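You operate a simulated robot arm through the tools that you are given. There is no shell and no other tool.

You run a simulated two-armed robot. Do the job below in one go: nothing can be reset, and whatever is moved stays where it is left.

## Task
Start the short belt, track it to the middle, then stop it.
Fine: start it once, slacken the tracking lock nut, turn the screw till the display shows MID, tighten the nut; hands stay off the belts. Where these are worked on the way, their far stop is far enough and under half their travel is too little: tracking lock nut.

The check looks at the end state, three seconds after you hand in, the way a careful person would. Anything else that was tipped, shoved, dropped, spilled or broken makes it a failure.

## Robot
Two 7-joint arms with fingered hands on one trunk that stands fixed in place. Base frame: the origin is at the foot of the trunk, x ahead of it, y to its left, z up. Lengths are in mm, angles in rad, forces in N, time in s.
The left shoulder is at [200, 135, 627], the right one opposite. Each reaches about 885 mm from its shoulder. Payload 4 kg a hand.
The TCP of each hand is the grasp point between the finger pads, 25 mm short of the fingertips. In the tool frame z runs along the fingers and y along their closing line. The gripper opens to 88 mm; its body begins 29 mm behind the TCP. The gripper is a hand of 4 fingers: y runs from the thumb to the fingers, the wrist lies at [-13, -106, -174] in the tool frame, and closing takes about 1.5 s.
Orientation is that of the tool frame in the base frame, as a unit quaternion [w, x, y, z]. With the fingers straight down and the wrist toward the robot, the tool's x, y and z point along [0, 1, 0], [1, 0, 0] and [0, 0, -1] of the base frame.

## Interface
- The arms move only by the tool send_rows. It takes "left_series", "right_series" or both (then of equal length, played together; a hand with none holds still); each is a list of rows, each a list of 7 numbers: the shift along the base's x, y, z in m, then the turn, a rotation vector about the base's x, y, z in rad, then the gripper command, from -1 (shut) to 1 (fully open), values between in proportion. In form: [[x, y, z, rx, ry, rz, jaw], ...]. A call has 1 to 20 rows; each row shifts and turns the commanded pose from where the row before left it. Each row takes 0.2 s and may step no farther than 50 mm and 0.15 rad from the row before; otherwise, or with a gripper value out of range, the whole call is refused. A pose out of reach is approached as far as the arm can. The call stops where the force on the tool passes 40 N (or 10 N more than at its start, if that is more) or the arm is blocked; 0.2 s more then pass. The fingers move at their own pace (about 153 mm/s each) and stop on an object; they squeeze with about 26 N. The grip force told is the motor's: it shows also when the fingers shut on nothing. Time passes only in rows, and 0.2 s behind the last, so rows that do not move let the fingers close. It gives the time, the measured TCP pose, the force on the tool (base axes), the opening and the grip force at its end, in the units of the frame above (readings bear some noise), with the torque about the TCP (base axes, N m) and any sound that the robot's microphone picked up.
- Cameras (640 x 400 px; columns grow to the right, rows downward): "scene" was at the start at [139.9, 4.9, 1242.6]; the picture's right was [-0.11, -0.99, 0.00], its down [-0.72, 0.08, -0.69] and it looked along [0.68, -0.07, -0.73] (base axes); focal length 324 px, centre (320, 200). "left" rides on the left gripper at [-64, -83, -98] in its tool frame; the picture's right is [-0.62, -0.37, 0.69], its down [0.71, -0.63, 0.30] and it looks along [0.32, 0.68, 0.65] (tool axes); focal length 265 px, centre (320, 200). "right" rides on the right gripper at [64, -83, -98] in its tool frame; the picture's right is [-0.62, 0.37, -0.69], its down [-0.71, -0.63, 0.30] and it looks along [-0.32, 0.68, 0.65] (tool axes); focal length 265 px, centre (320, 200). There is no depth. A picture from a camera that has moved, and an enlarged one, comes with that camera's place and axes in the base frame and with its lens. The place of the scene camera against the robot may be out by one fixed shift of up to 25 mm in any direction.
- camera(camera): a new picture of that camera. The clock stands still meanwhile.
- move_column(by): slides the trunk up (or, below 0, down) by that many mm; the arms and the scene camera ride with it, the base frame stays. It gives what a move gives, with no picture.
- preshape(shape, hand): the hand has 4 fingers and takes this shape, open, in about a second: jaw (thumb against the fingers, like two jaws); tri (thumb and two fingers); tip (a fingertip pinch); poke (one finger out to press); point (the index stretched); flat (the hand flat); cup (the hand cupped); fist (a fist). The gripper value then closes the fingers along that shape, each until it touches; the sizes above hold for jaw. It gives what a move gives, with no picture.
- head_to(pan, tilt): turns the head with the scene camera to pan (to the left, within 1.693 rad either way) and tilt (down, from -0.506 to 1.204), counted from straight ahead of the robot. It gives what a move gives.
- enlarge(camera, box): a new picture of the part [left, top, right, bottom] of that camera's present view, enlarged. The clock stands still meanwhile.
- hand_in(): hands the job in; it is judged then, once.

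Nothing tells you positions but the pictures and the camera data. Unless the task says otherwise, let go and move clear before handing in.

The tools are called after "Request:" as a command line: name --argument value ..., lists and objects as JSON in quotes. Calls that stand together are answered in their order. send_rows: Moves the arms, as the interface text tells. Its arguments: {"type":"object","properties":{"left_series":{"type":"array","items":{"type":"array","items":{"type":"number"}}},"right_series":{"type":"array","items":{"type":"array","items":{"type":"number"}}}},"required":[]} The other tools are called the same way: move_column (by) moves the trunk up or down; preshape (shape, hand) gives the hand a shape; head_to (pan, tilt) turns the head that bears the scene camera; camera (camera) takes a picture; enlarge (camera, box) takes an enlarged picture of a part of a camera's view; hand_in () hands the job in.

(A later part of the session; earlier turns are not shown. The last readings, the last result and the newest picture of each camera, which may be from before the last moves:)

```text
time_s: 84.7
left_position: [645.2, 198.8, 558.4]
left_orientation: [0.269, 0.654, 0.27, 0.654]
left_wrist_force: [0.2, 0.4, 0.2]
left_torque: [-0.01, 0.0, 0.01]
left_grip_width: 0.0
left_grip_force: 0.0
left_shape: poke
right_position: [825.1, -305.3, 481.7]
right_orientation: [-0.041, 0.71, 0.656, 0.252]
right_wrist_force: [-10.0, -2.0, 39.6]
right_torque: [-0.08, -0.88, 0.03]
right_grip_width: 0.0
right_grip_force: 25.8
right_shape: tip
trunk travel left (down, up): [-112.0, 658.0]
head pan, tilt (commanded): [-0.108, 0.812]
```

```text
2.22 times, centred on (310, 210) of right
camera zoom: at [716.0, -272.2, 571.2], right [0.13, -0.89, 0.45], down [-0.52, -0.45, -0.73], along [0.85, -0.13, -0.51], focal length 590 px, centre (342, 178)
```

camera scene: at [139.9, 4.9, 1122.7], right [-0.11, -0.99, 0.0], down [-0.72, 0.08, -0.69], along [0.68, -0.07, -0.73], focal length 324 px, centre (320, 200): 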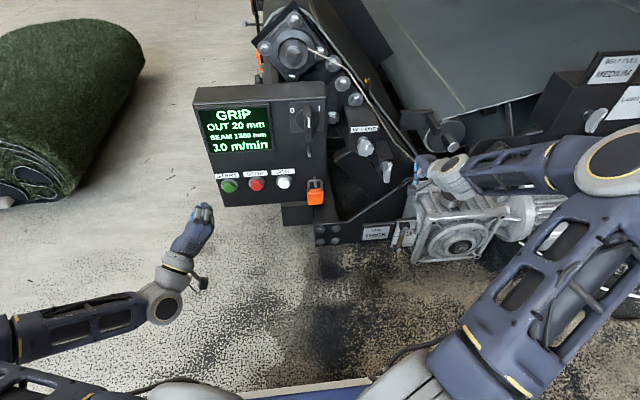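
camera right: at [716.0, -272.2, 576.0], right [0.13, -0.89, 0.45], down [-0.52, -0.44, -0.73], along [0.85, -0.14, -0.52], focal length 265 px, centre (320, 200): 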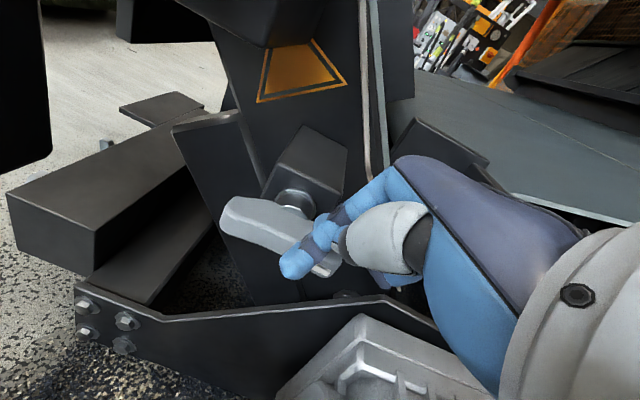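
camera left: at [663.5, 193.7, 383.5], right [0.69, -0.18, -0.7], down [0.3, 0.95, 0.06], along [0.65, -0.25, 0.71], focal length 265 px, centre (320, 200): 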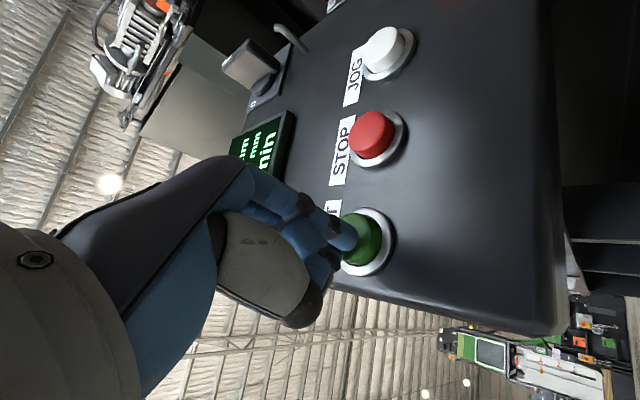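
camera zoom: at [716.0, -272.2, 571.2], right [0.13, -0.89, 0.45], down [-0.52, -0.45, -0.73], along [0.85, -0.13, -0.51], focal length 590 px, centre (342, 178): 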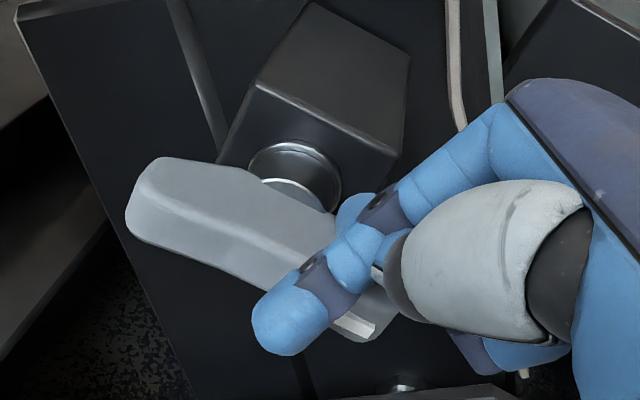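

Force rose to 40 N with almost no further turn – the bar is at its far stop, roughly horizontal. Backing the hand up and away to check the result and the display.

Request:
send_rows --right_series '[[0.0, 0.0, 0.01, 0, 0, 0, -1], [0.0, -0.01, 0.03, 0, 0, 0, -1], [-0.01, -0.01, 0.04, 0, 0, 0, -1], [-0.03, 0, 0.03, 0, 0, 0, -1]]'

Request:
camera --camera "right"

Request:
enlarge --camera "scene" --box '[180, 70, 450, 210]'

Request:
enlarge --camera "scene" --box '[350, 110, 430, 190]'

```text
time_s: 85.7
left_position: [645.2, 199.5, 557.1]
left_orientation: [0.269, 0.654, 0.27, 0.653]
left_wrist_force: [-0.3, 0.7, 1.0]
left_torque: [0.01, 0.0, 0.0]
left_grip_width: 0.0
left_grip_force: 0.1
left_shape: poke
right_position: [783.1, -323.9, 587.3]
right_orientation: [-0.044, 0.711, 0.655, 0.251]
right_wrist_force: [0.2, 0.1, 0.3]
right_torque: [-0.01, -0.02, -0.01]
right_grip_width: 0.0
right_grip_force: 25.9
right_shape: tip
trunk travel left (down, up): [-112.0, 658.0]
head pan, tilt (commanded): [-0.108, 0.812]
```

```text
taken
camera right: at [674.8, -291.5, 677.5], right [0.14, -0.89, 0.44], down [-0.52, -0.44, -0.73], along [0.84, -0.13, -0.52], focal length 265 px, centre (320, 200)
```

right: 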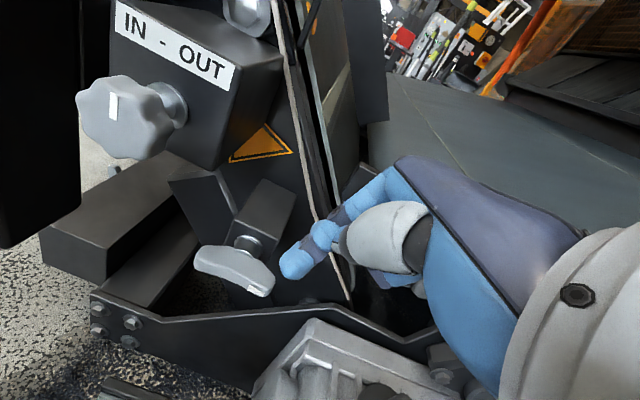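

```text
2.37 times, centred on (315, 140) of scene
camera zoom: at [140.0, 4.9, 1122.5], right [-0.11, -0.99, 0.0], down [-0.72, 0.08, -0.69], along [0.68, -0.07, -0.73], focal length 768 px, centre (332, 342)
```

zoom: 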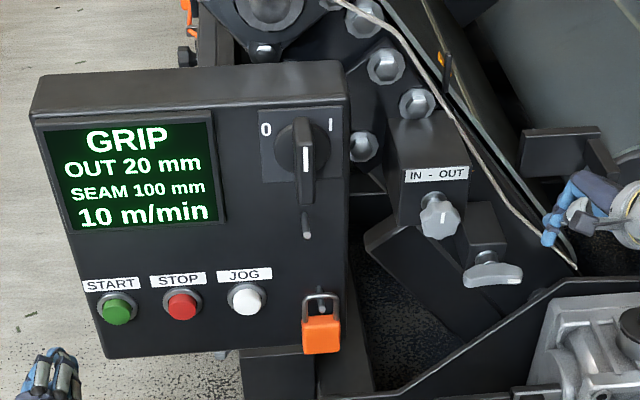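

```text
5.00 times, centred on (390, 150) of scene
camera zoom: at [140.0, 4.9, 1122.5], right [-0.11, -0.99, 0.0], down [-0.72, 0.08, -0.69], along [0.68, -0.07, -0.73], focal length 1620 px, centre (-30, 450)
```

zoom: 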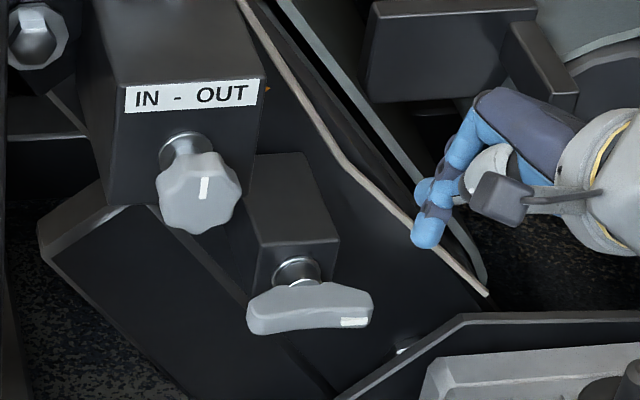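

The bar is now horizontal with its mark to the right – fully slackened. The display still reads OUT 20 mm. Next I'll back the right hand off and turn it fingers-forward (well in front of the machine) to grip the tracking knob.

Request:
send_rows --right_series '[[-0.04, 0.01, 0.02, -0.145, 0, 0, -1], [-0.04, 0.01, 0.02, -0.145, 0, 0, -1], [-0.04, 0.01, 0.015, -0.145, 0, 0, -1], [-0.01, 0, 0, 0, -0.1416, 0, -1], [0, 0, 0, 0, -0.1416, 0, -1], [0, 0, 0, 0, -0.1416, 0, -1], [0, 0, 0, 0, -0.1416, 0, -1], [0, 0, 0, 0, -0.1416, 0, -1], [0, 0, 0, 0, -0.1416, 0, -1], [0, 0, 0, 0, -0.1416, 0, -1], [0, 0, 0, 0, -0.1416, 0, -1], [0, 0, 0, 0, -0.1416, 0, -1], [0, 0, 0, -0.131, 0, 0, -1], [0, 0, 0, -0.131, 0, 0, -1], [0, 0, 0, -0.131, 0, 0, -1], [0, 0, 0, -0.131, 0, 0, -1], [0, 0, 0, -0.131, 0, 0, -1], [0, 0, 0, -0.131, 0, 0, -1]]'

Request:
preshape --shape "jaw" --hand "right"

Request:
camera --camera "right"

Request:
camera --camera "scene"

```text
time_s: 89.5
left_position: [645.7, 199.0, 557.3]
left_orientation: [0.27, 0.654, 0.27, 0.653]
left_wrist_force: [0.0, -0.5, 0.4]
left_torque: [0.02, 0.01, 0.0]
left_grip_width: 0.0
left_grip_force: 0.0
left_shape: poke
right_position: [652.3, -296.1, 643.1]
right_orientation: [0.658, 0.273, 0.647, 0.273]
right_wrist_force: [1.0, -0.9, -0.5]
right_torque: [0.0, 0.02, 0.03]
right_grip_width: 0.0
right_grip_force: 25.9
right_shape: tip
trunk travel left (down, up): [-112.0, 658.0]
head pan, tilt (commanded): [-0.108, 0.812]
```

```text
time_s: 90.4
left_position: [645.4, 199.5, 557.5]
left_orientation: [0.27, 0.654, 0.27, 0.653]
left_wrist_force: [0.2, -0.1, -0.4]
left_torque: [-0.05, 0.0, -0.02]
left_grip_width: 0.0
left_grip_force: 0.1
left_shape: poke
right_position: [651.9, -295.7, 642.3]
right_orientation: [0.657, 0.274, 0.646, 0.276]
right_wrist_force: [0.9, 0.4, 0.3]
right_torque: [-0.04, 0.03, 0.03]
right_grip_width: 87.5
right_grip_force: 0.0
right_shape: jaw
trunk travel left (down, up): [-112.0, 658.0]
head pan, tilt (commanded): [-0.108, 0.812]
```

```text
taken
camera right: at [556.6, -305.8, 536.9], right [-0.7, -0.18, 0.69], down [0.3, -0.95, 0.05], along [0.64, 0.24, 0.73], focal length 265 px, centre (320, 200)
```

right: 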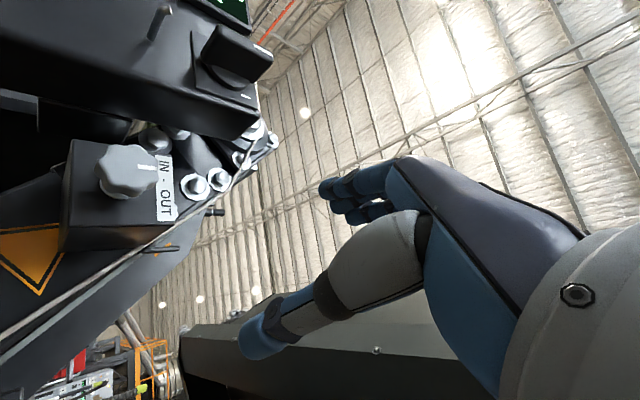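

```text
taken
camera scene: at [139.9, 4.9, 1122.6], right [-0.11, -0.99, 0.0], down [-0.72, 0.08, -0.69], along [0.68, -0.07, -0.73], focal length 324 px, centre (320, 200)
```

scene: 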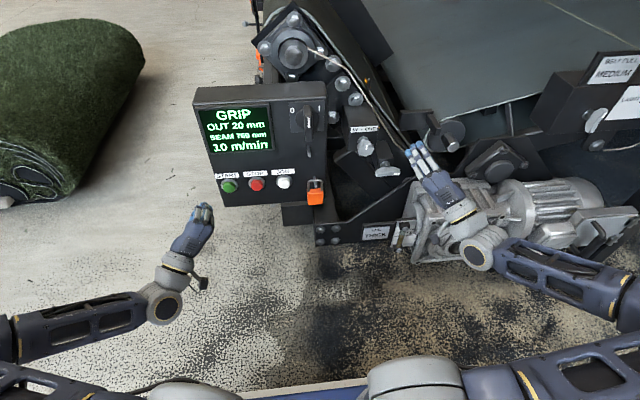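

Request:
send_rows --right_series '[[0.025, 0.0325, -0.018, 0, 0, 0, 1], [0.025, 0.0325, -0.018, 0, 0, 0, 1], [0.025, 0.0325, -0.018, 0, 0, 0, 1]]'

Request:
camera --camera "right"

Request:
enlarge --camera "scene" --box '[320, 90, 440, 210]'

```text
time_s: 91.2
left_position: [646.6, 198.8, 556.8]
left_orientation: [0.27, 0.654, 0.271, 0.653]
left_wrist_force: [0.0, 1.2, -0.2]
left_torque: [-0.01, 0.01, 0.01]
left_grip_width: 0.0
left_grip_force: 0.1
left_shape: poke
right_position: [728.5, -198.9, 587.9]
right_orientation: [0.657, 0.273, 0.646, 0.275]
right_wrist_force: [0.7, -0.2, 0.0]
right_torque: [0.02, 0.02, 0.0]
right_grip_width: 87.4
right_grip_force: 0.0
right_shape: jaw
trunk travel left (down, up): [-112.0, 658.0]
head pan, tilt (commanded): [-0.108, 0.812]
```

```text
taken
camera right: at [631.6, -209.1, 482.1], right [-0.7, -0.18, 0.69], down [0.3, -0.95, 0.05], along [0.64, 0.24, 0.72], focal length 265 px, centre (320, 200)
```

right: 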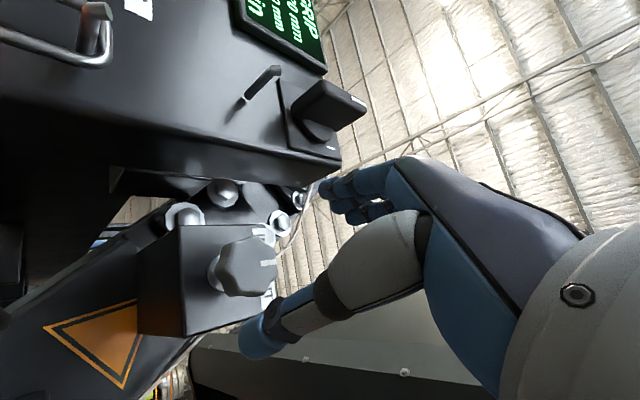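

```text
3.33 times, centred on (380, 150) of scene
camera zoom: at [139.8, 4.7, 1122.6], right [-0.11, -0.99, 0.0], down [-0.72, 0.08, -0.69], along [0.68, -0.07, -0.73], focal length 1080 px, centre (120, 367)
```

zoom: 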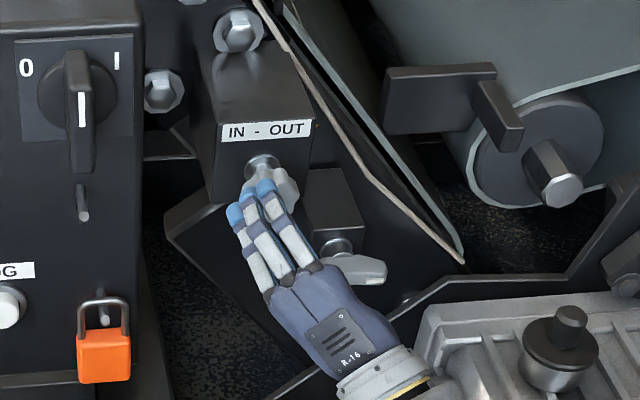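

The hand axis lines up with the knob. I'll advance over it with the hand open.

Request:
send_rows --right_series '[[0.03, 0.0, 0.0, 0, 0, 0, 1], [0.025, 0, 0, 0, 0, 0, 1]]'

Request:
camera --camera "right"

Request:
enlarge --camera "scene" --box '[330, 100, 410, 180]'

```text
time_s: 91.8
left_position: [645.6, 199.1, 557.0]
left_orientation: [0.27, 0.654, 0.271, 0.653]
left_wrist_force: [-0.7, -0.5, -1.1]
left_torque: [0.01, 0.02, 0.05]
left_grip_width: 0.0
left_grip_force: 0.1
left_shape: poke
right_position: [782.5, -198.6, 589.2]
right_orientation: [0.657, 0.274, 0.646, 0.276]
right_wrist_force: [-0.9, 0.2, -0.1]
right_torque: [0.02, 0.01, 0.0]
right_grip_width: 87.8
right_grip_force: 0.1
right_shape: jaw
trunk travel left (down, up): [-112.0, 658.0]
head pan, tilt (commanded): [-0.108, 0.812]
```

```text
taken
camera right: at [687.0, -208.4, 483.2], right [-0.7, -0.18, 0.69], down [0.3, -0.95, 0.05], along [0.64, 0.24, 0.73], focal length 265 px, centre (320, 200)
```

right: 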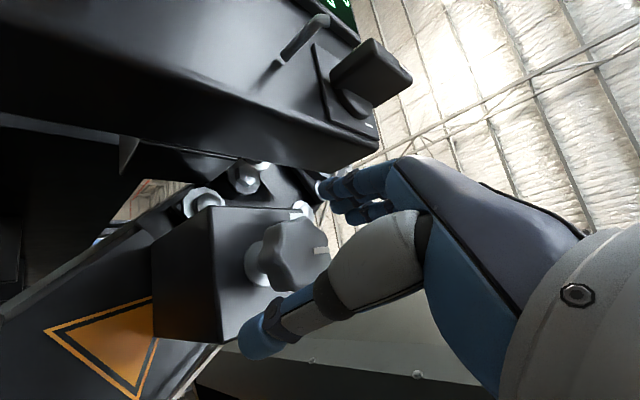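

```text
5.00 times, centred on (370, 140) of scene
camera zoom: at [139.9, 4.9, 1122.6], right [-0.11, -0.99, 0.0], down [-0.72, 0.08, -0.69], along [0.68, -0.07, -0.73], focal length 1620 px, centre (70, 500)
```

zoom: 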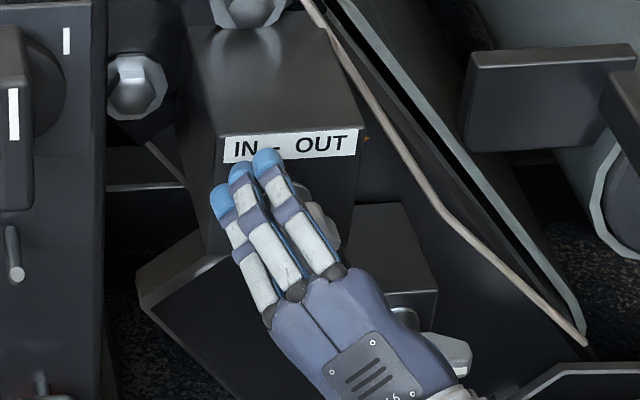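

Request:
send_rows --right_series '[[0.01, 0.0, 0.0, 0, 0, 0, 1], [0.01, 0, 0, 0, 0, 0, 1]]'

Request:
camera --camera "right"

```text
time_s: 92.4
left_position: [645.8, 198.8, 556.9]
left_orientation: [0.27, 0.654, 0.27, 0.654]
left_wrist_force: [0.0, -0.8, 0.3]
left_torque: [0.01, 0.02, 0.0]
left_grip_width: 0.2
left_grip_force: 0.0
left_shape: poke
right_position: [803.5, -196.6, 589.8]
right_orientation: [0.657, 0.274, 0.647, 0.276]
right_wrist_force: [0.9, -0.6, 0.5]
right_torque: [0.0, 0.02, -0.01]
right_grip_width: 87.7
right_grip_force: 0.0
right_shape: jaw
trunk travel left (down, up): [-112.0, 658.0]
head pan, tilt (commanded): [-0.108, 0.812]
```

```text
taken
camera right: at [706.3, -208.4, 483.0], right [-0.7, -0.18, 0.69], down [0.3, -0.95, 0.05], along [0.64, 0.24, 0.73], focal length 265 px, centre (320, 200)
```

right: 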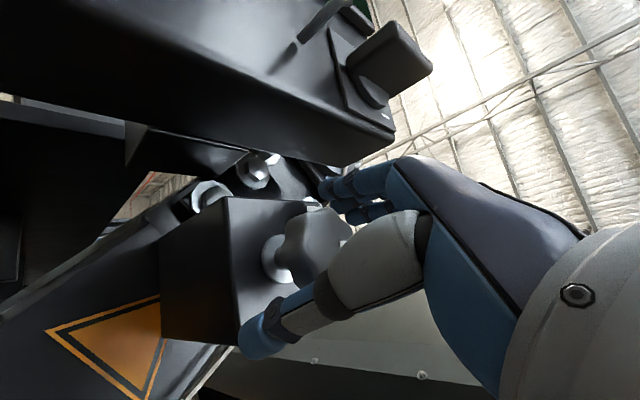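

Closing the hand on the knob.

Request:
send_rows --right_series '[[0, 0, 0, 0, 0, 0, 0.3], [0, 0, 0, 0, 0, 0, 0], [0, 0, 0, 0, 0, 0, -0.3], [0, 0, 0, 0, 0, 0, -1], [0, 0, 0, 0, 0, 0, -1], [0, 0, 0, 0, 0, 0, -1]]'

Request:
camera --camera "right"

Request:
enlarge --camera "scene" --box '[180, 70, 420, 210]'

```text
time_s: 93.8
left_position: [645.8, 199.0, 556.1]
left_orientation: [0.27, 0.654, 0.27, 0.653]
left_wrist_force: [0.2, -0.4, -0.6]
left_torque: [0.0, 0.03, 0.0]
left_grip_width: 0.0
left_grip_force: 0.0
left_shape: poke
right_position: [802.4, -197.6, 589.2]
right_orientation: [0.657, 0.274, 0.647, 0.274]
right_wrist_force: [17.6, -3.2, -2.9]
right_torque: [0.01, 0.05, -0.06]
right_grip_width: 28.3
right_grip_force: 25.9
right_shape: jaw
trunk travel left (down, up): [-112.0, 658.0]
head pan, tilt (commanded): [-0.108, 0.812]
```

```text
taken
camera right: at [706.8, -209.0, 482.7], right [-0.7, -0.18, 0.69], down [0.3, -0.95, 0.05], along [0.65, 0.24, 0.72], focal length 265 px, centre (320, 200)
```

right: 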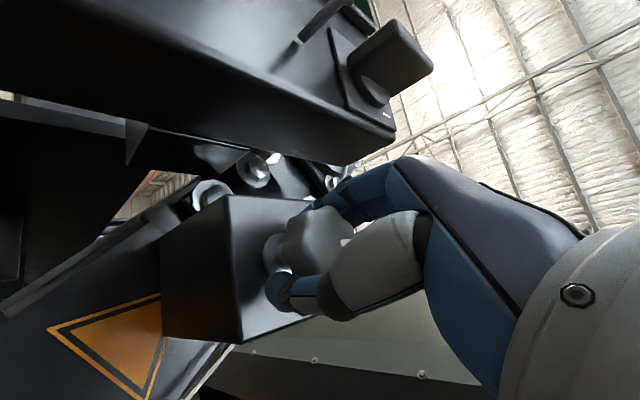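

```text
2.67 times, centred on (300, 140) of scene
camera zoom: at [140.4, 4.8, 1122.5], right [-0.11, -0.99, 0.0], down [-0.72, 0.08, -0.69], along [0.68, -0.07, -0.73], focal length 864 px, centre (373, 360)
```

zoom: 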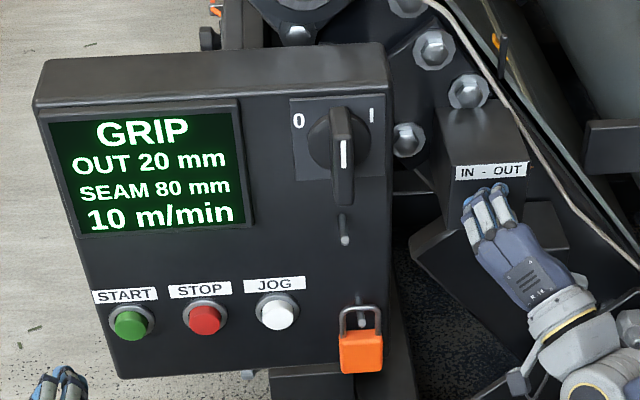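

Gripped firmly. I'll relieve the axial pull a little and turn anticlockwise (toward IN) by a small test angle.

Request:
send_rows --right_series '[[0.003, 0, 0, 0, 0, 0, -1], [0, 0, 0, -0.1, 0, 0, -1], [0, 0, 0, -0.1, 0, 0, -1], [0, 0, 0, -0.1, 0, 0, -1]]'

Request:
enlarge --camera "scene" --box '[180, 70, 420, 210]'

Request:
camera --camera "right"

```text
time_s: 94.8
left_position: [647.3, 199.0, 556.3]
left_orientation: [0.27, 0.654, 0.27, 0.653]
left_wrist_force: [-0.3, 0.9, 0.0]
left_torque: [0.0, 0.0, 0.03]
left_grip_width: 0.0
left_grip_force: 0.1
left_shape: poke
right_position: [806.4, -198.3, 587.5]
right_orientation: [0.69, 0.171, 0.681, 0.175]
right_wrist_force: [0.8, -7.3, -3.7]
right_torque: [0.05, 0.12, -0.2]
right_grip_width: 28.6
right_grip_force: 26.2
right_shape: jaw
trunk travel left (down, up): [-112.0, 658.0]
head pan, tilt (commanded): [-0.108, 0.812]
```

```text
2.67 times, centred on (300, 140) of scene
camera zoom: at [140.0, 4.7, 1122.6], right [-0.11, -0.99, 0.0], down [-0.72, 0.08, -0.69], along [0.68, -0.07, -0.73], focal length 864 px, centre (373, 360)
```

zoom: 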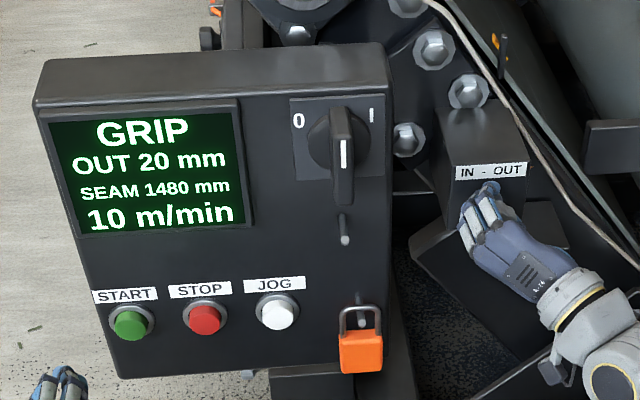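

```text
taken
camera right: at [709.3, -239.7, 491.1], right [-0.7, 0.03, 0.71], down [0.3, -0.89, 0.33], along [0.64, 0.45, 0.62], focal length 265 px, centre (320, 200)
```

right: 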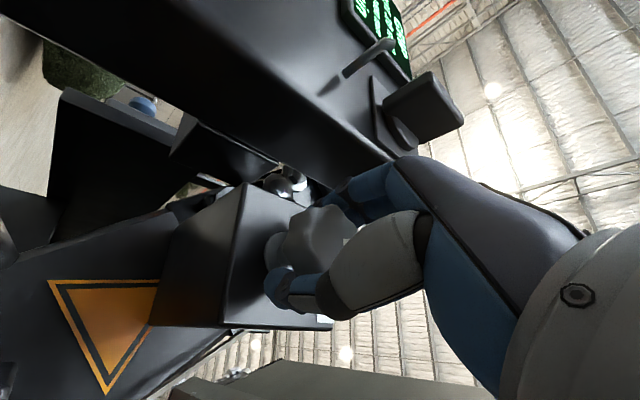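

Request:
send_rows --right_series '[[0, 0, 0, -0.1, 0, 0, -1], [0, 0, 0, -0.1, 0, 0, -1], [0, 0, 0, -0.1, 0, 0, -1], [0, 0, 0, 0, 0, 0, -1], [0, 0, 0, 0, 0, 0, -1]]'

Request:
enlarge --camera "scene" --box '[180, 70, 420, 210]'

Request:
enlarge --camera "right" --box '[220, 150, 420, 330]'

```text
time_s: 96.0
left_position: [645.3, 200.6, 556.8]
left_orientation: [0.269, 0.654, 0.271, 0.653]
left_wrist_force: [-0.1, -0.2, -0.3]
left_torque: [-0.01, 0.01, 0.02]
left_grip_width: 0.0
left_grip_force: 0.1
left_shape: poke
right_position: [805.3, -197.3, 588.3]
right_orientation: [0.708, 0.066, 0.699, 0.071]
right_wrist_force: [1.0, -6.8, -5.4]
right_torque: [0.01, 0.08, -0.21]
right_grip_width: 28.5
right_grip_force: 25.3
right_shape: jaw
trunk travel left (down, up): [-112.0, 658.0]
head pan, tilt (commanded): [-0.108, 0.812]
```

```text
2.67 times, centred on (300, 140) of scene
camera zoom: at [140.1, 4.7, 1122.6], right [-0.11, -0.99, 0.0], down [-0.72, 0.08, -0.69], along [0.68, -0.07, -0.73], focal length 864 px, centre (373, 360)
```

zoom: 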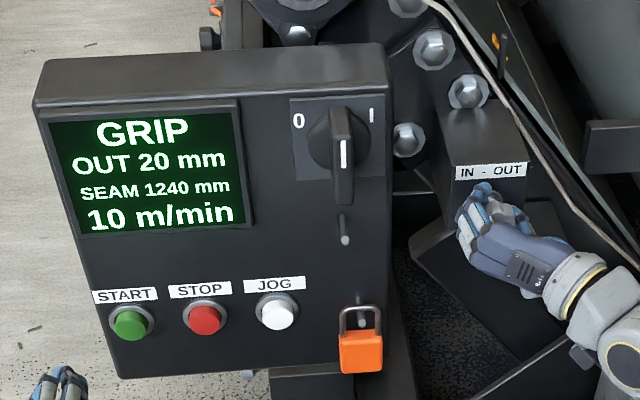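

```text
2.22 times, centred on (320, 240) of right
camera zoom: at [709.4, -266.4, 508.3], right [-0.7, 0.24, 0.67], down [0.3, -0.76, 0.58], along [0.64, 0.61, 0.46], focal length 590 px, centre (320, 111)
```

zoom: 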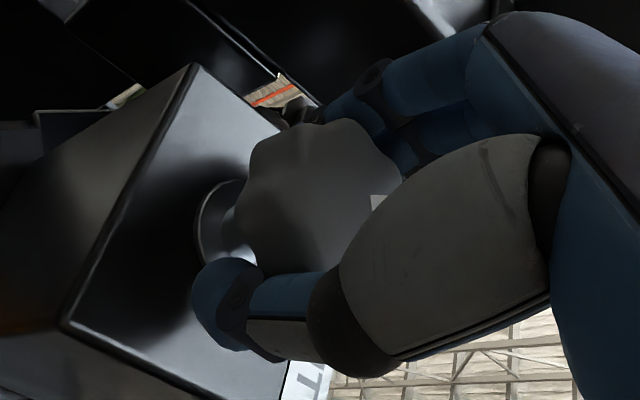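

Request:
send_rows --right_series '[[0, 0, 0, -0.1, 0, 0, -1], [0, 0, 0, -0.1, 0, 0, -1], [0, 0, 0, 0, 0, 0, -1], [0, 0, 0, 0, 0, 0, -1], [0, 0, 0, 0, 0, 0, -1], [0, 0, 0, 0, 0, 0, -1], [0, 0, 0, 0, 0, 0, -1], [0, 0, 0, 0, 0, 0, -1]]'

Request:
enlarge --camera "scene" --box '[180, 70, 420, 210]'

Request:
enlarge --camera "right" --box '[220, 150, 420, 330]'

```text
time_s: 97.8
left_position: [646.6, 199.4, 557.3]
left_orientation: [0.27, 0.654, 0.271, 0.653]
left_wrist_force: [0.8, -0.1, -0.1]
left_torque: [0.0, 0.02, 0.03]
left_grip_width: 0.0
left_grip_force: 0.0
left_shape: poke
right_position: [806.4, -198.2, 588.3]
right_orientation: [0.711, -0.005, 0.703, 0.002]
right_wrist_force: [3.7, -5.4, -4.8]
right_torque: [0.04, 0.04, -0.16]
right_grip_width: 28.7
right_grip_force: 26.2
right_shape: jaw
trunk travel left (down, up): [-112.0, 658.0]
head pan, tilt (commanded): [-0.108, 0.812]
```

```text
2.67 times, centred on (300, 140) of scene
camera zoom: at [140.1, 4.8, 1122.6], right [-0.11, -0.99, 0.0], down [-0.72, 0.08, -0.69], along [0.68, -0.07, -0.73], focal length 864 px, centre (373, 360)
```

zoom: 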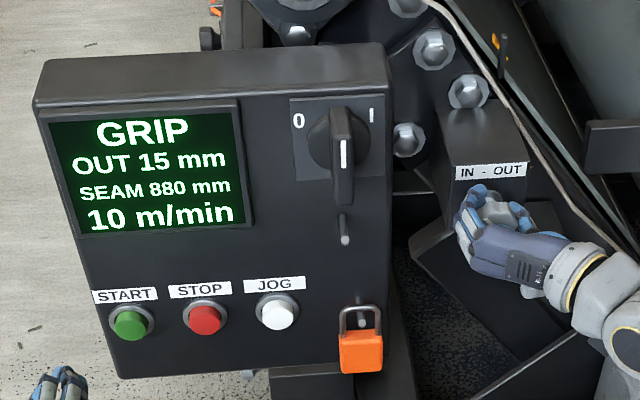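

```text
2.22 times, centred on (320, 240) of right
camera zoom: at [709.5, -281.1, 523.5], right [-0.7, 0.37, 0.61], down [0.3, -0.62, 0.72], along [0.64, 0.69, 0.33], focal length 590 px, centre (320, 111)
```

zoom: 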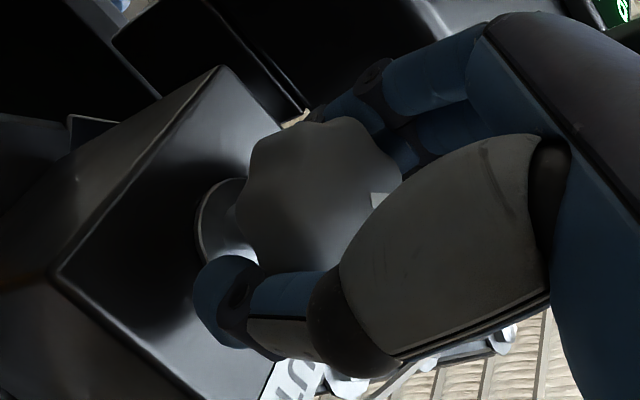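

OUT dropped to 15 mm – anticlockwise is the right way. I'll hold still a moment to see whether the belt keeps walking by itself.

Request:
send_rows --right_series '[[0, 0, 0, 0, 0, 0, -1], [0, 0, 0, 0, 0, 0, -1], [0, 0, 0, 0, 0, 0, -1], [0, 0, 0, 0, 0, 0, -1], [0, 0, 0, 0, 0, 0, -1], [0, 0, 0, 0, 0, 0, -1], [0, 0, 0, 0, 0, 0, -1], [0, 0, 0, 0, 0, 0, -1], [0, 0, 0, 0, 0, 0, -1], [0, 0, 0, 0, 0, 0, -1]]'

Request:
enlarge --camera "scene" --box '[180, 70, 420, 210]'

```text
time_s: 100.0
left_position: [646.2, 200.0, 557.4]
left_orientation: [0.27, 0.654, 0.27, 0.653]
left_wrist_force: [-1.1, -0.5, 0.2]
left_torque: [0.0, 0.04, -0.01]
left_grip_width: 0.2
left_grip_force: 0.1
left_shape: poke
right_position: [805.3, -197.8, 588.9]
right_orientation: [0.711, -0.004, 0.703, 0.001]
right_wrist_force: [4.0, -5.8, -3.7]
right_torque: [-0.01, 0.04, -0.2]
right_grip_width: 28.1
right_grip_force: 25.9
right_shape: jaw
trunk travel left (down, up): [-112.0, 658.0]
head pan, tilt (commanded): [-0.108, 0.812]
```

```text
2.67 times, centred on (300, 140) of scene
camera zoom: at [140.1, 4.8, 1122.6], right [-0.11, -0.99, 0.0], down [-0.72, 0.08, -0.69], along [0.68, -0.07, -0.73], focal length 864 px, centre (373, 360)
```

zoom: 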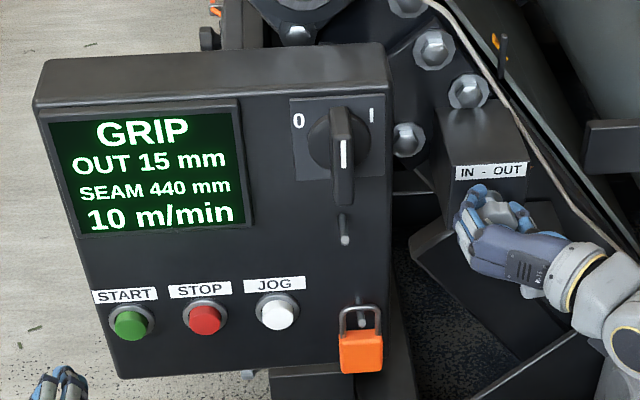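

Request:
send_rows --right_series '[[0, 0, 0, -0.1, 0, 0, -1], [0, 0, 0, -0.1, 0, 0, -1], [0, 0, 0, -0.1, 0, 0, -1], [0, 0, 0, -0.1, 0, 0, -1], [0, 0, 0, 0, 0, 0, -1], [0, 0, 0, 0, 0, 0, -1], [0, 0, 0, 0, 0, 0, -1]]'

Request:
enlarge --camera "scene" --box '[180, 70, 480, 230]'

Request:
enlarge --camera "right" --box '[220, 150, 420, 330]'

```text
time_s: 101.6
left_position: [645.0, 198.4, 557.1]
left_orientation: [0.269, 0.653, 0.271, 0.654]
left_wrist_force: [-0.5, -0.8, -0.2]
left_torque: [0.0, 0.0, 0.0]
left_grip_width: 0.1
left_grip_force: 0.0
left_shape: poke
right_position: [806.0, -198.2, 588.7]
right_orientation: [0.697, -0.145, 0.689, -0.138]
right_wrist_force: [5.7, -5.3, -4.1]
right_torque: [-0.03, -0.02, -0.11]
right_grip_width: 27.8
right_grip_force: 25.7
right_shape: jaw
trunk travel left (down, up): [-112.0, 658.0]
head pan, tilt (commanded): [-0.108, 0.812]
```

```text
2.13 times, centred on (330, 150) of scene
camera zoom: at [140.1, 4.8, 1122.6], right [-0.11, -0.99, 0.0], down [-0.72, 0.08, -0.69], along [0.68, -0.07, -0.73], focal length 691 px, centre (299, 307)
```

zoom: 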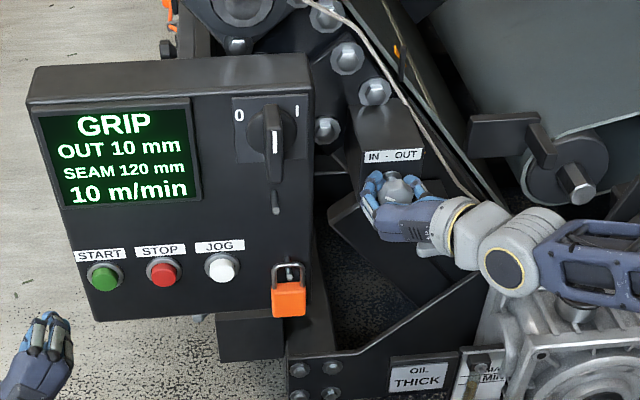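

```text
2.22 times, centred on (320, 240) of right
camera zoom: at [709.5, -300.0, 561.8], right [-0.7, 0.57, 0.42], down [0.3, -0.29, 0.91], along [0.64, 0.76, 0.03], focal length 590 px, centre (320, 111)
```

zoom: 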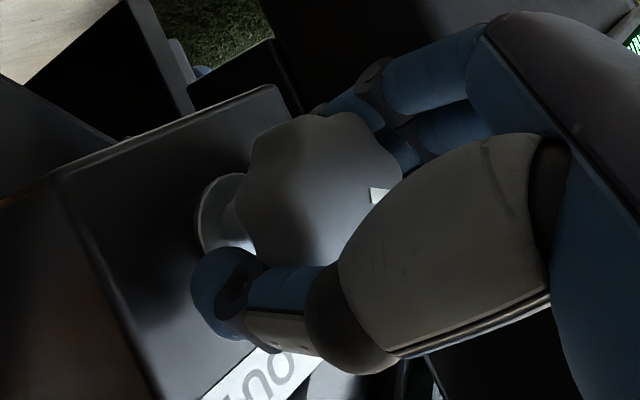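

OUT 10 mm and the arm still has range. Continuing the turn.

Request:
send_rows --right_series '[[0, 0, 0, -0.1, 0, 0, -1], [0, 0, 0, -0.1, 0, 0, -1], [0, 0, 0, -0.1, 0, 0, -1], [0, 0, 0, -0.1, 0, 0, -1], [0, 0, 0, 0, 0, 0, -1], [0, 0, 0, 0, 0, 0, -1], [0, 0, 0, 0, 0, 0, -1]]'

Request:
enlarge --camera "scene" --box '[180, 70, 480, 230]'

Request:
enlarge --camera "right" --box '[220, 150, 420, 330]'

```text
time_s: 103.2
left_position: [646.4, 199.8, 557.0]
left_orientation: [0.27, 0.654, 0.27, 0.653]
left_wrist_force: [-0.1, 0.1, 0.7]
left_torque: [0.0, -0.01, 0.0]
left_grip_width: 0.0
left_grip_force: 0.0
left_shape: poke
right_position: [805.9, -197.4, 588.4]
right_orientation: [0.653, -0.282, 0.648, -0.273]
right_wrist_force: [8.4, -3.9, -3.3]
right_torque: [0.03, -0.04, -0.12]
right_grip_width: 27.6
right_grip_force: 26.1
right_shape: jaw
trunk travel left (down, up): [-112.0, 658.0]
head pan, tilt (commanded): [-0.108, 0.812]
```

```text
2.13 times, centred on (330, 150) of scene
camera zoom: at [140.1, 4.8, 1122.6], right [-0.11, -0.99, 0.0], down [-0.72, 0.08, -0.69], along [0.68, -0.07, -0.73], focal length 691 px, centre (299, 307)
```

zoom: 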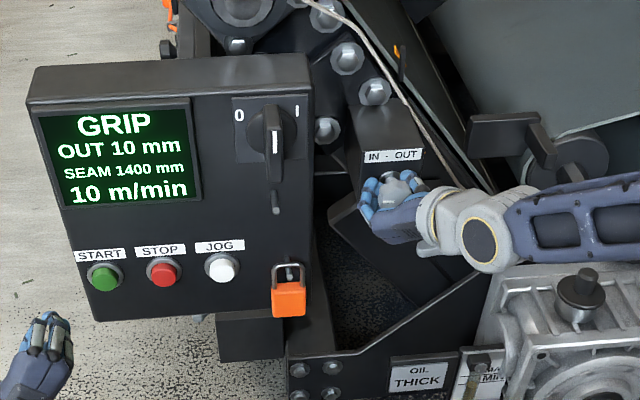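

```text
2.22 times, centred on (320, 240) of right
camera zoom: at [709.5, -302.5, 603.8], right [-0.7, 0.69, 0.16], down [0.3, 0.08, 0.95], along [0.64, 0.72, -0.27], focal length 590 px, centre (320, 111)
```

zoom: 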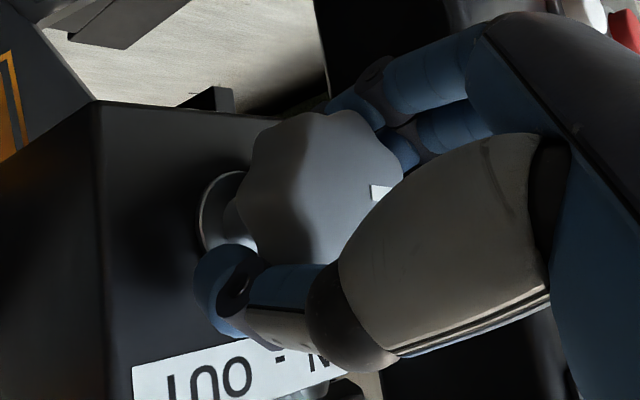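

Request:
send_rows --right_series '[[0, 0, 0, 0, 0, 0, -1], [0, 0, 0, 0, 0, 0, -1], [0, 0, 0, 0, 0, 0, -1], [0, 0, 0, 0, 0, 0, -1], [0, 0, 0, 0, 0, 0, -1], [0, 0, 0, 0, 0, 0, -1], [0, 0, 0, 0, 0, 0, -1], [0, 0, 0, 0, 0, 0, -1], [0, 0, 0, 0, 0, 0, -1], [0, 0, 0, 0, 0, 0, -1], [0, 0, 0, 0, 0, 0, -1], [0, 0, 0, 0, 0, 0, -1], [0, 0, 0, 0, 0, 0, -1], [0, 0, 0, 0, 0, 0, -1]]'

Request:
enlarge --camera "scene" --box '[180, 70, 480, 230]'

```text
time_s: 106.2
left_position: [646.3, 200.4, 555.8]
left_orientation: [0.27, 0.654, 0.271, 0.653]
left_wrist_force: [1.3, -0.6, 0.2]
left_torque: [0.02, 0.02, 0.02]
left_grip_width: 0.0
left_grip_force: 0.0
left_shape: poke
right_position: [805.3, -197.8, 588.4]
right_orientation: [0.654, -0.281, 0.648, -0.272]
right_wrist_force: [7.6, -5.3, -2.6]
right_torque: [-0.01, -0.07, -0.1]
right_grip_width: 27.6
right_grip_force: 26.0
right_shape: jaw
trunk travel left (down, up): [-112.0, 658.0]
head pan, tilt (commanded): [-0.108, 0.812]
```

```text
2.13 times, centred on (330, 150) of scene
camera zoom: at [140.1, 4.8, 1122.6], right [-0.11, -0.99, 0.0], down [-0.72, 0.08, -0.69], along [0.68, -0.07, -0.73], focal length 691 px, centre (299, 307)
```

zoom: 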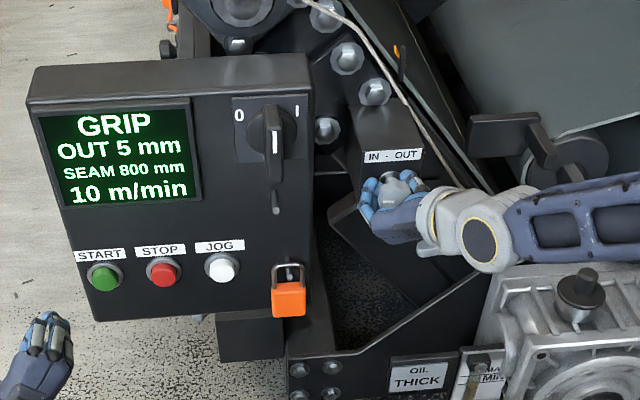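

OUT fell to 5 mm just by waiting – the belt follows with a lag. I'll hold longer and watch before turning more.

Request:
send_rows --right_series '[[0, 0, 0, 0, 0, 0, -1], [0, 0, 0, 0, 0, 0, -1], [0, 0, 0, 0, 0, 0, -1], [0, 0, 0, 0, 0, 0, -1], [0, 0, 0, 0, 0, 0, -1], [0, 0, 0, 0, 0, 0, -1], [0, 0, 0, 0, 0, 0, -1], [0, 0, 0, 0, 0, 0, -1], [0, 0, 0, 0, 0, 0, -1], [0, 0, 0, 0, 0, 0, -1], [0, 0, 0, 0, 0, 0, -1], [0, 0, 0, 0, 0, 0, -1], [0, 0, 0, 0, 0, 0, -1], [0, 0, 0, 0, 0, 0, -1], [0, 0, 0, 0, 0, 0, -1]]'

Request:
enlarge --camera "scene" --box '[180, 70, 480, 230]'

```text
time_s: 109.4
left_position: [645.2, 197.4, 556.5]
left_orientation: [0.27, 0.654, 0.271, 0.653]
left_wrist_force: [0.7, -0.2, 0.0]
left_torque: [-0.02, -0.02, 0.01]
left_grip_width: 0.0
left_grip_force: 0.1
left_shape: poke
right_position: [805.1, -198.6, 589.1]
right_orientation: [0.653, -0.281, 0.648, -0.273]
right_wrist_force: [8.7, -5.0, -3.2]
right_torque: [-0.03, -0.05, -0.11]
right_grip_width: 27.7
right_grip_force: 26.1
right_shape: jaw
trunk travel left (down, up): [-112.0, 658.0]
head pan, tilt (commanded): [-0.108, 0.812]
```

```text
2.13 times, centred on (330, 150) of scene
camera zoom: at [140.1, 4.8, 1122.6], right [-0.11, -0.99, 0.0], down [-0.72, 0.08, -0.69], along [0.68, -0.07, -0.73], focal length 691 px, centre (299, 307)
```

zoom: 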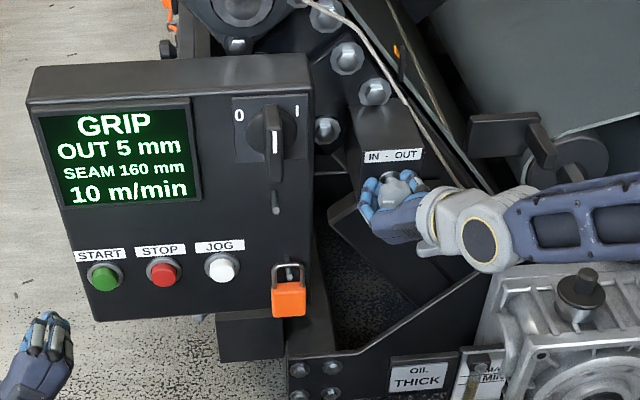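

Request:
send_rows --right_series '[[0, 0, 0, 0, 0, 0, -1], [0, 0, 0, 0, 0, 0, -1], [0, 0, 0, 0, 0, 0, -1], [0, 0, 0, 0, 0, 0, -1], [0, 0, 0, 0, 0, 0, -1], [0, 0, 0, 0, 0, 0, -1], [0, 0, 0, 0, 0, 0, -1], [0, 0, 0, 0, 0, 0, -1], [0, 0, 0, 0, 0, 0, -1], [0, 0, 0, 0, 0, 0, -1], [0, 0, 0, 0, 0, 0, -1], [0, 0, 0, 0, 0, 0, -1], [0, 0, 0, 0, 0, 0, -1], [0, 0, 0, 0, 0, 0, -1], [0, 0, 0, 0, 0, 0, -1], [0, 0, 0, 0, 0, 0, -1], [0, 0, 0, 0, 0, 0, -1], [0, 0, 0, 0, 0, 0, -1], [0, 0, 0, 0, 0, 0, -1], [0, 0, 0, 0, 0, 0, -1]]'

Request:
enlarge --camera "scene" --box '[180, 70, 480, 230]'

```text
time_s: 113.6
left_position: [644.9, 198.8, 557.0]
left_orientation: [0.27, 0.654, 0.271, 0.653]
left_wrist_force: [-0.3, 0.6, 0.2]
left_torque: [-0.01, 0.0, 0.02]
left_grip_width: 0.0
left_grip_force: 0.0
left_shape: poke
right_position: [805.9, -197.7, 589.4]
right_orientation: [0.653, -0.282, 0.647, -0.273]
right_wrist_force: [10.0, -6.0, -3.2]
right_torque: [0.01, -0.05, -0.12]
right_grip_width: 27.4
right_grip_force: 26.5
right_shape: jaw
trunk travel left (down, up): [-112.0, 658.0]
head pan, tilt (commanded): [-0.108, 0.812]
```

```text
2.13 times, centred on (330, 150) of scene
camera zoom: at [140.1, 4.8, 1122.6], right [-0.11, -0.99, 0.0], down [-0.72, 0.08, -0.69], along [0.68, -0.07, -0.73], focal length 691 px, centre (299, 307)
```

zoom: 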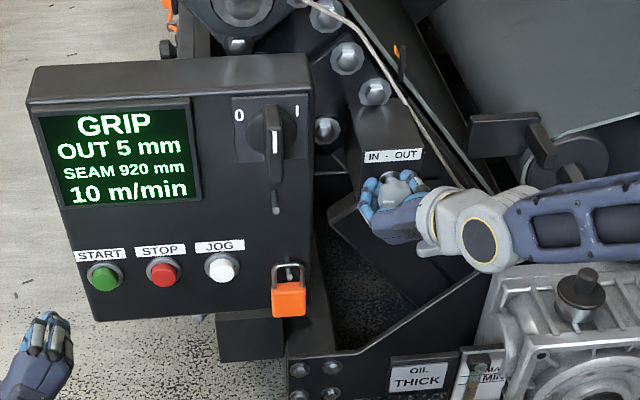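

Settled at 5 mm. I'll turn about 15° more and wait for it to settle.

Request:
send_rows --right_series '[[0, 0, 0, -0.09, 0, 0, -1], [0, 0, 0, -0.09, 0, 0, -1], [0, 0, 0, -0.08, 0, 0, -1], [0, 0, 0, 0, 0, 0, -1], [0, 0, 0, 0, 0, 0, -1], [0, 0, 0, 0, 0, 0, -1], [0, 0, 0, 0, 0, 0, -1], [0, 0, 0, 0, 0, 0, -1], [0, 0, 0, 0, 0, 0, -1], [0, 0, 0, 0, 0, 0, -1], [0, 0, 0, 0, 0, 0, -1], [0, 0, 0, 0, 0, 0, -1], [0, 0, 0, 0, 0, 0, -1], [0, 0, 0, 0, 0, 0, -1], [0, 0, 0, 0, 0, 0, -1], [0, 0, 0, 0, 0, 0, -1], [0, 0, 0, 0, 0, 0, -1], [0, 0, 0, 0, 0, 0, -1], [0, 0, 0, 0, 0, 0, -1], [0, 0, 0, 0, 0, 0, -1]]'

Request:
enlarge --camera "scene" --box '[180, 70, 480, 230]'

Request:
enlarge --camera "right" --box '[220, 150, 420, 330]'

```text
time_s: 114.3
left_position: [645.6, 198.9, 556.8]
left_orientation: [0.268, 0.655, 0.27, 0.653]
left_wrist_force: [-0.2, -0.7, -0.3]
left_torque: [-0.01, -0.02, -0.01]
left_grip_width: 0.1
left_grip_force: 0.0
left_shape: poke
right_position: [803.7, -200.1, 592.3]
right_orientation: [0.629, -0.339, 0.615, -0.332]
right_wrist_force: [30.4, 4.2, -10.7]
right_torque: [0.04, -0.06, -0.08]
right_grip_width: 25.2
right_grip_force: 26.8
right_shape: jaw
right hand out of reach, approached as far as the arm can: row 2, 3
trunk travel left (down, up): [-112.0, 658.0]
head pan, tilt (commanded): [-0.108, 0.812]
stopped in row 3 (right hand): the force on the tool passed its limit at 55 N (the readings are from after the stop); the commanded pose is now the measured one
```

```text
2.13 times, centred on (330, 150) of scene
camera zoom: at [140.8, 5.0, 1122.4], right [-0.11, -0.99, 0.0], down [-0.72, 0.08, -0.69], along [0.68, -0.07, -0.73], focal length 691 px, centre (299, 307)
```

zoom: 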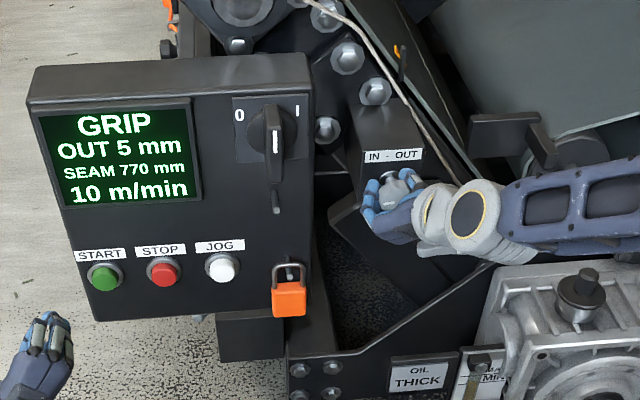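

```text
2.22 times, centred on (320, 240) of right
camera zoom: at [707.4, -300.1, 624.2], right [-0.71, 0.71, 0.03], down [0.29, 0.25, 0.92], along [0.65, 0.66, -0.38], focal length 590 px, centre (320, 111)
```

zoom: 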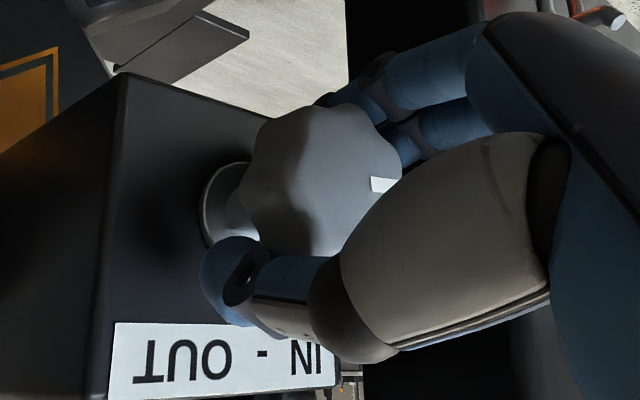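

The arm hit its roll limit. I'll open the hand now, wait, and read the display before re-gripping.

Request:
send_rows --right_series '[[0, 0, 0, 0, 0, 0, -0.2], [0, 0, 0, 0, 0, 0, 0.2], [0, 0, 0, 0, 0, 0, 0.6], [0, 0, 0, 0, 0, 0, 1], [0, 0, 0, 0, 0, 0, 1], [0, 0, 0, 0, 0, 0, 1], [0, 0, 0, 0, 0, 0, 1], [0, 0, 0, 0, 0, 0, 1]]'

Request:
enlarge --camera "scene" --box '[180, 70, 480, 230]'

Request:
camera --camera "right"

```text
time_s: 116.2
left_position: [646.2, 199.2, 556.6]
left_orientation: [0.27, 0.654, 0.27, 0.653]
left_wrist_force: [0.2, -0.1, 0.0]
left_torque: [0.01, 0.04, 0.01]
left_grip_width: 0.0
left_grip_force: 0.1
left_shape: poke
right_position: [800.7, -199.6, 590.6]
right_orientation: [0.629, -0.338, 0.617, -0.331]
right_wrist_force: [-0.5, -0.3, 0.0]
right_torque: [-0.02, -0.03, -0.02]
right_grip_width: 87.8
right_grip_force: 0.1
right_shape: jaw
trunk travel left (down, up): [-112.0, 658.0]
head pan, tilt (commanded): [-0.108, 0.812]
```

```text
2.13 times, centred on (330, 150) of scene
camera zoom: at [140.0, 4.9, 1122.6], right [-0.11, -0.99, 0.0], down [-0.72, 0.08, -0.69], along [0.68, -0.07, -0.73], focal length 691 px, centre (299, 307)
```

zoom: 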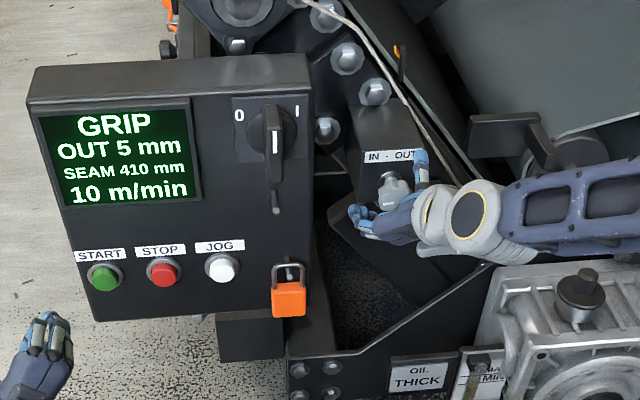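

```text
taken
camera right: at [705.9, -300.4, 624.5], right [-0.71, 0.71, 0.03], down [0.29, 0.26, 0.92], along [0.65, 0.66, -0.39], focal length 265 px, centre (320, 200)
```

right: 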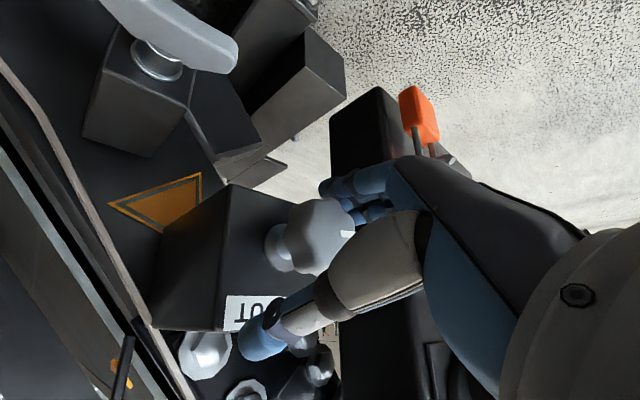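

Request:
send_rows --right_series '[[0, 0, 0, 0.14, 0, 0, 1], [0, 0, 0, 0.14, 0, 0, 1], [0, 0, 0, 0.14, 0, 0, 1], [0, 0, 0, 0.14, 0, 0, 1], [0, 0, 0, 0.14, 0, 0, 1], [0, 0, 0, 0.14, 0, 0, 1], [0, 0, 0, 0.14, 0, 0, 1], [0, 0, 0, 0, 0, 0, 1], [0, 0, 0, 0, 0, 0, 1], [0, 0, 0, 0, 0, 0, 1], [0, 0, 0, 0, 0, 0, 1]]'

Request:
enlarge --camera "scene" --box '[180, 70, 480, 230]'

Request:
camera --camera "right"

```text
time_s: 118.5
left_position: [646.1, 199.2, 556.5]
left_orientation: [0.27, 0.654, 0.27, 0.654]
left_wrist_force: [-0.2, -0.4, 0.5]
left_torque: [0.01, 0.01, -0.01]
left_grip_width: 0.0
left_grip_force: 0.2
left_shape: poke
right_position: [801.9, -200.7, 591.2]
right_orientation: [0.715, -0.004, 0.7, -0.002]
right_wrist_force: [-0.2, -0.7, 0.0]
right_torque: [0.03, 0.02, 0.04]
right_grip_width: 88.0
right_grip_force: 0.1
right_shape: jaw
trunk travel left (down, up): [-112.0, 658.0]
head pan, tilt (commanded): [-0.108, 0.812]
```

```text
2.13 times, centred on (330, 150) of scene
camera zoom: at [139.9, 4.9, 1122.6], right [-0.11, -0.99, 0.0], down [-0.72, 0.08, -0.69], along [0.68, -0.07, -0.73], focal length 691 px, centre (299, 307)
```

zoom: 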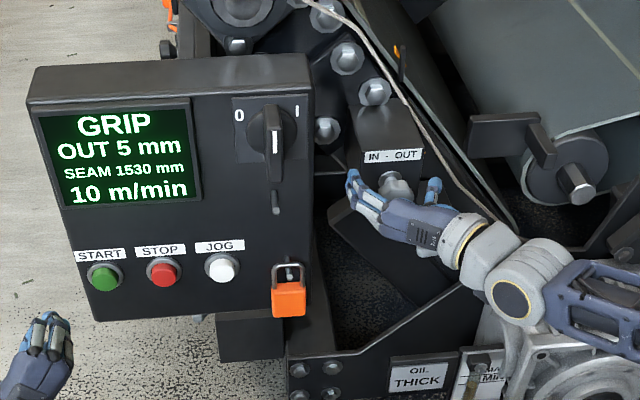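

```text
taken
camera right: at [705.9, -283.2, 525.9], right [-0.71, 0.37, 0.6], down [0.29, -0.62, 0.73], along [0.65, 0.69, 0.33], focal length 265 px, centre (320, 200)
```

right: 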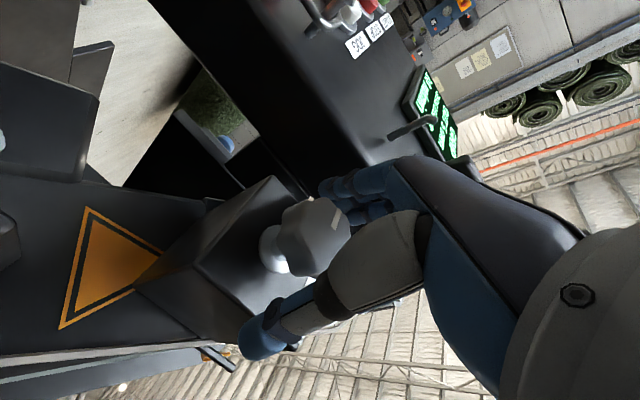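

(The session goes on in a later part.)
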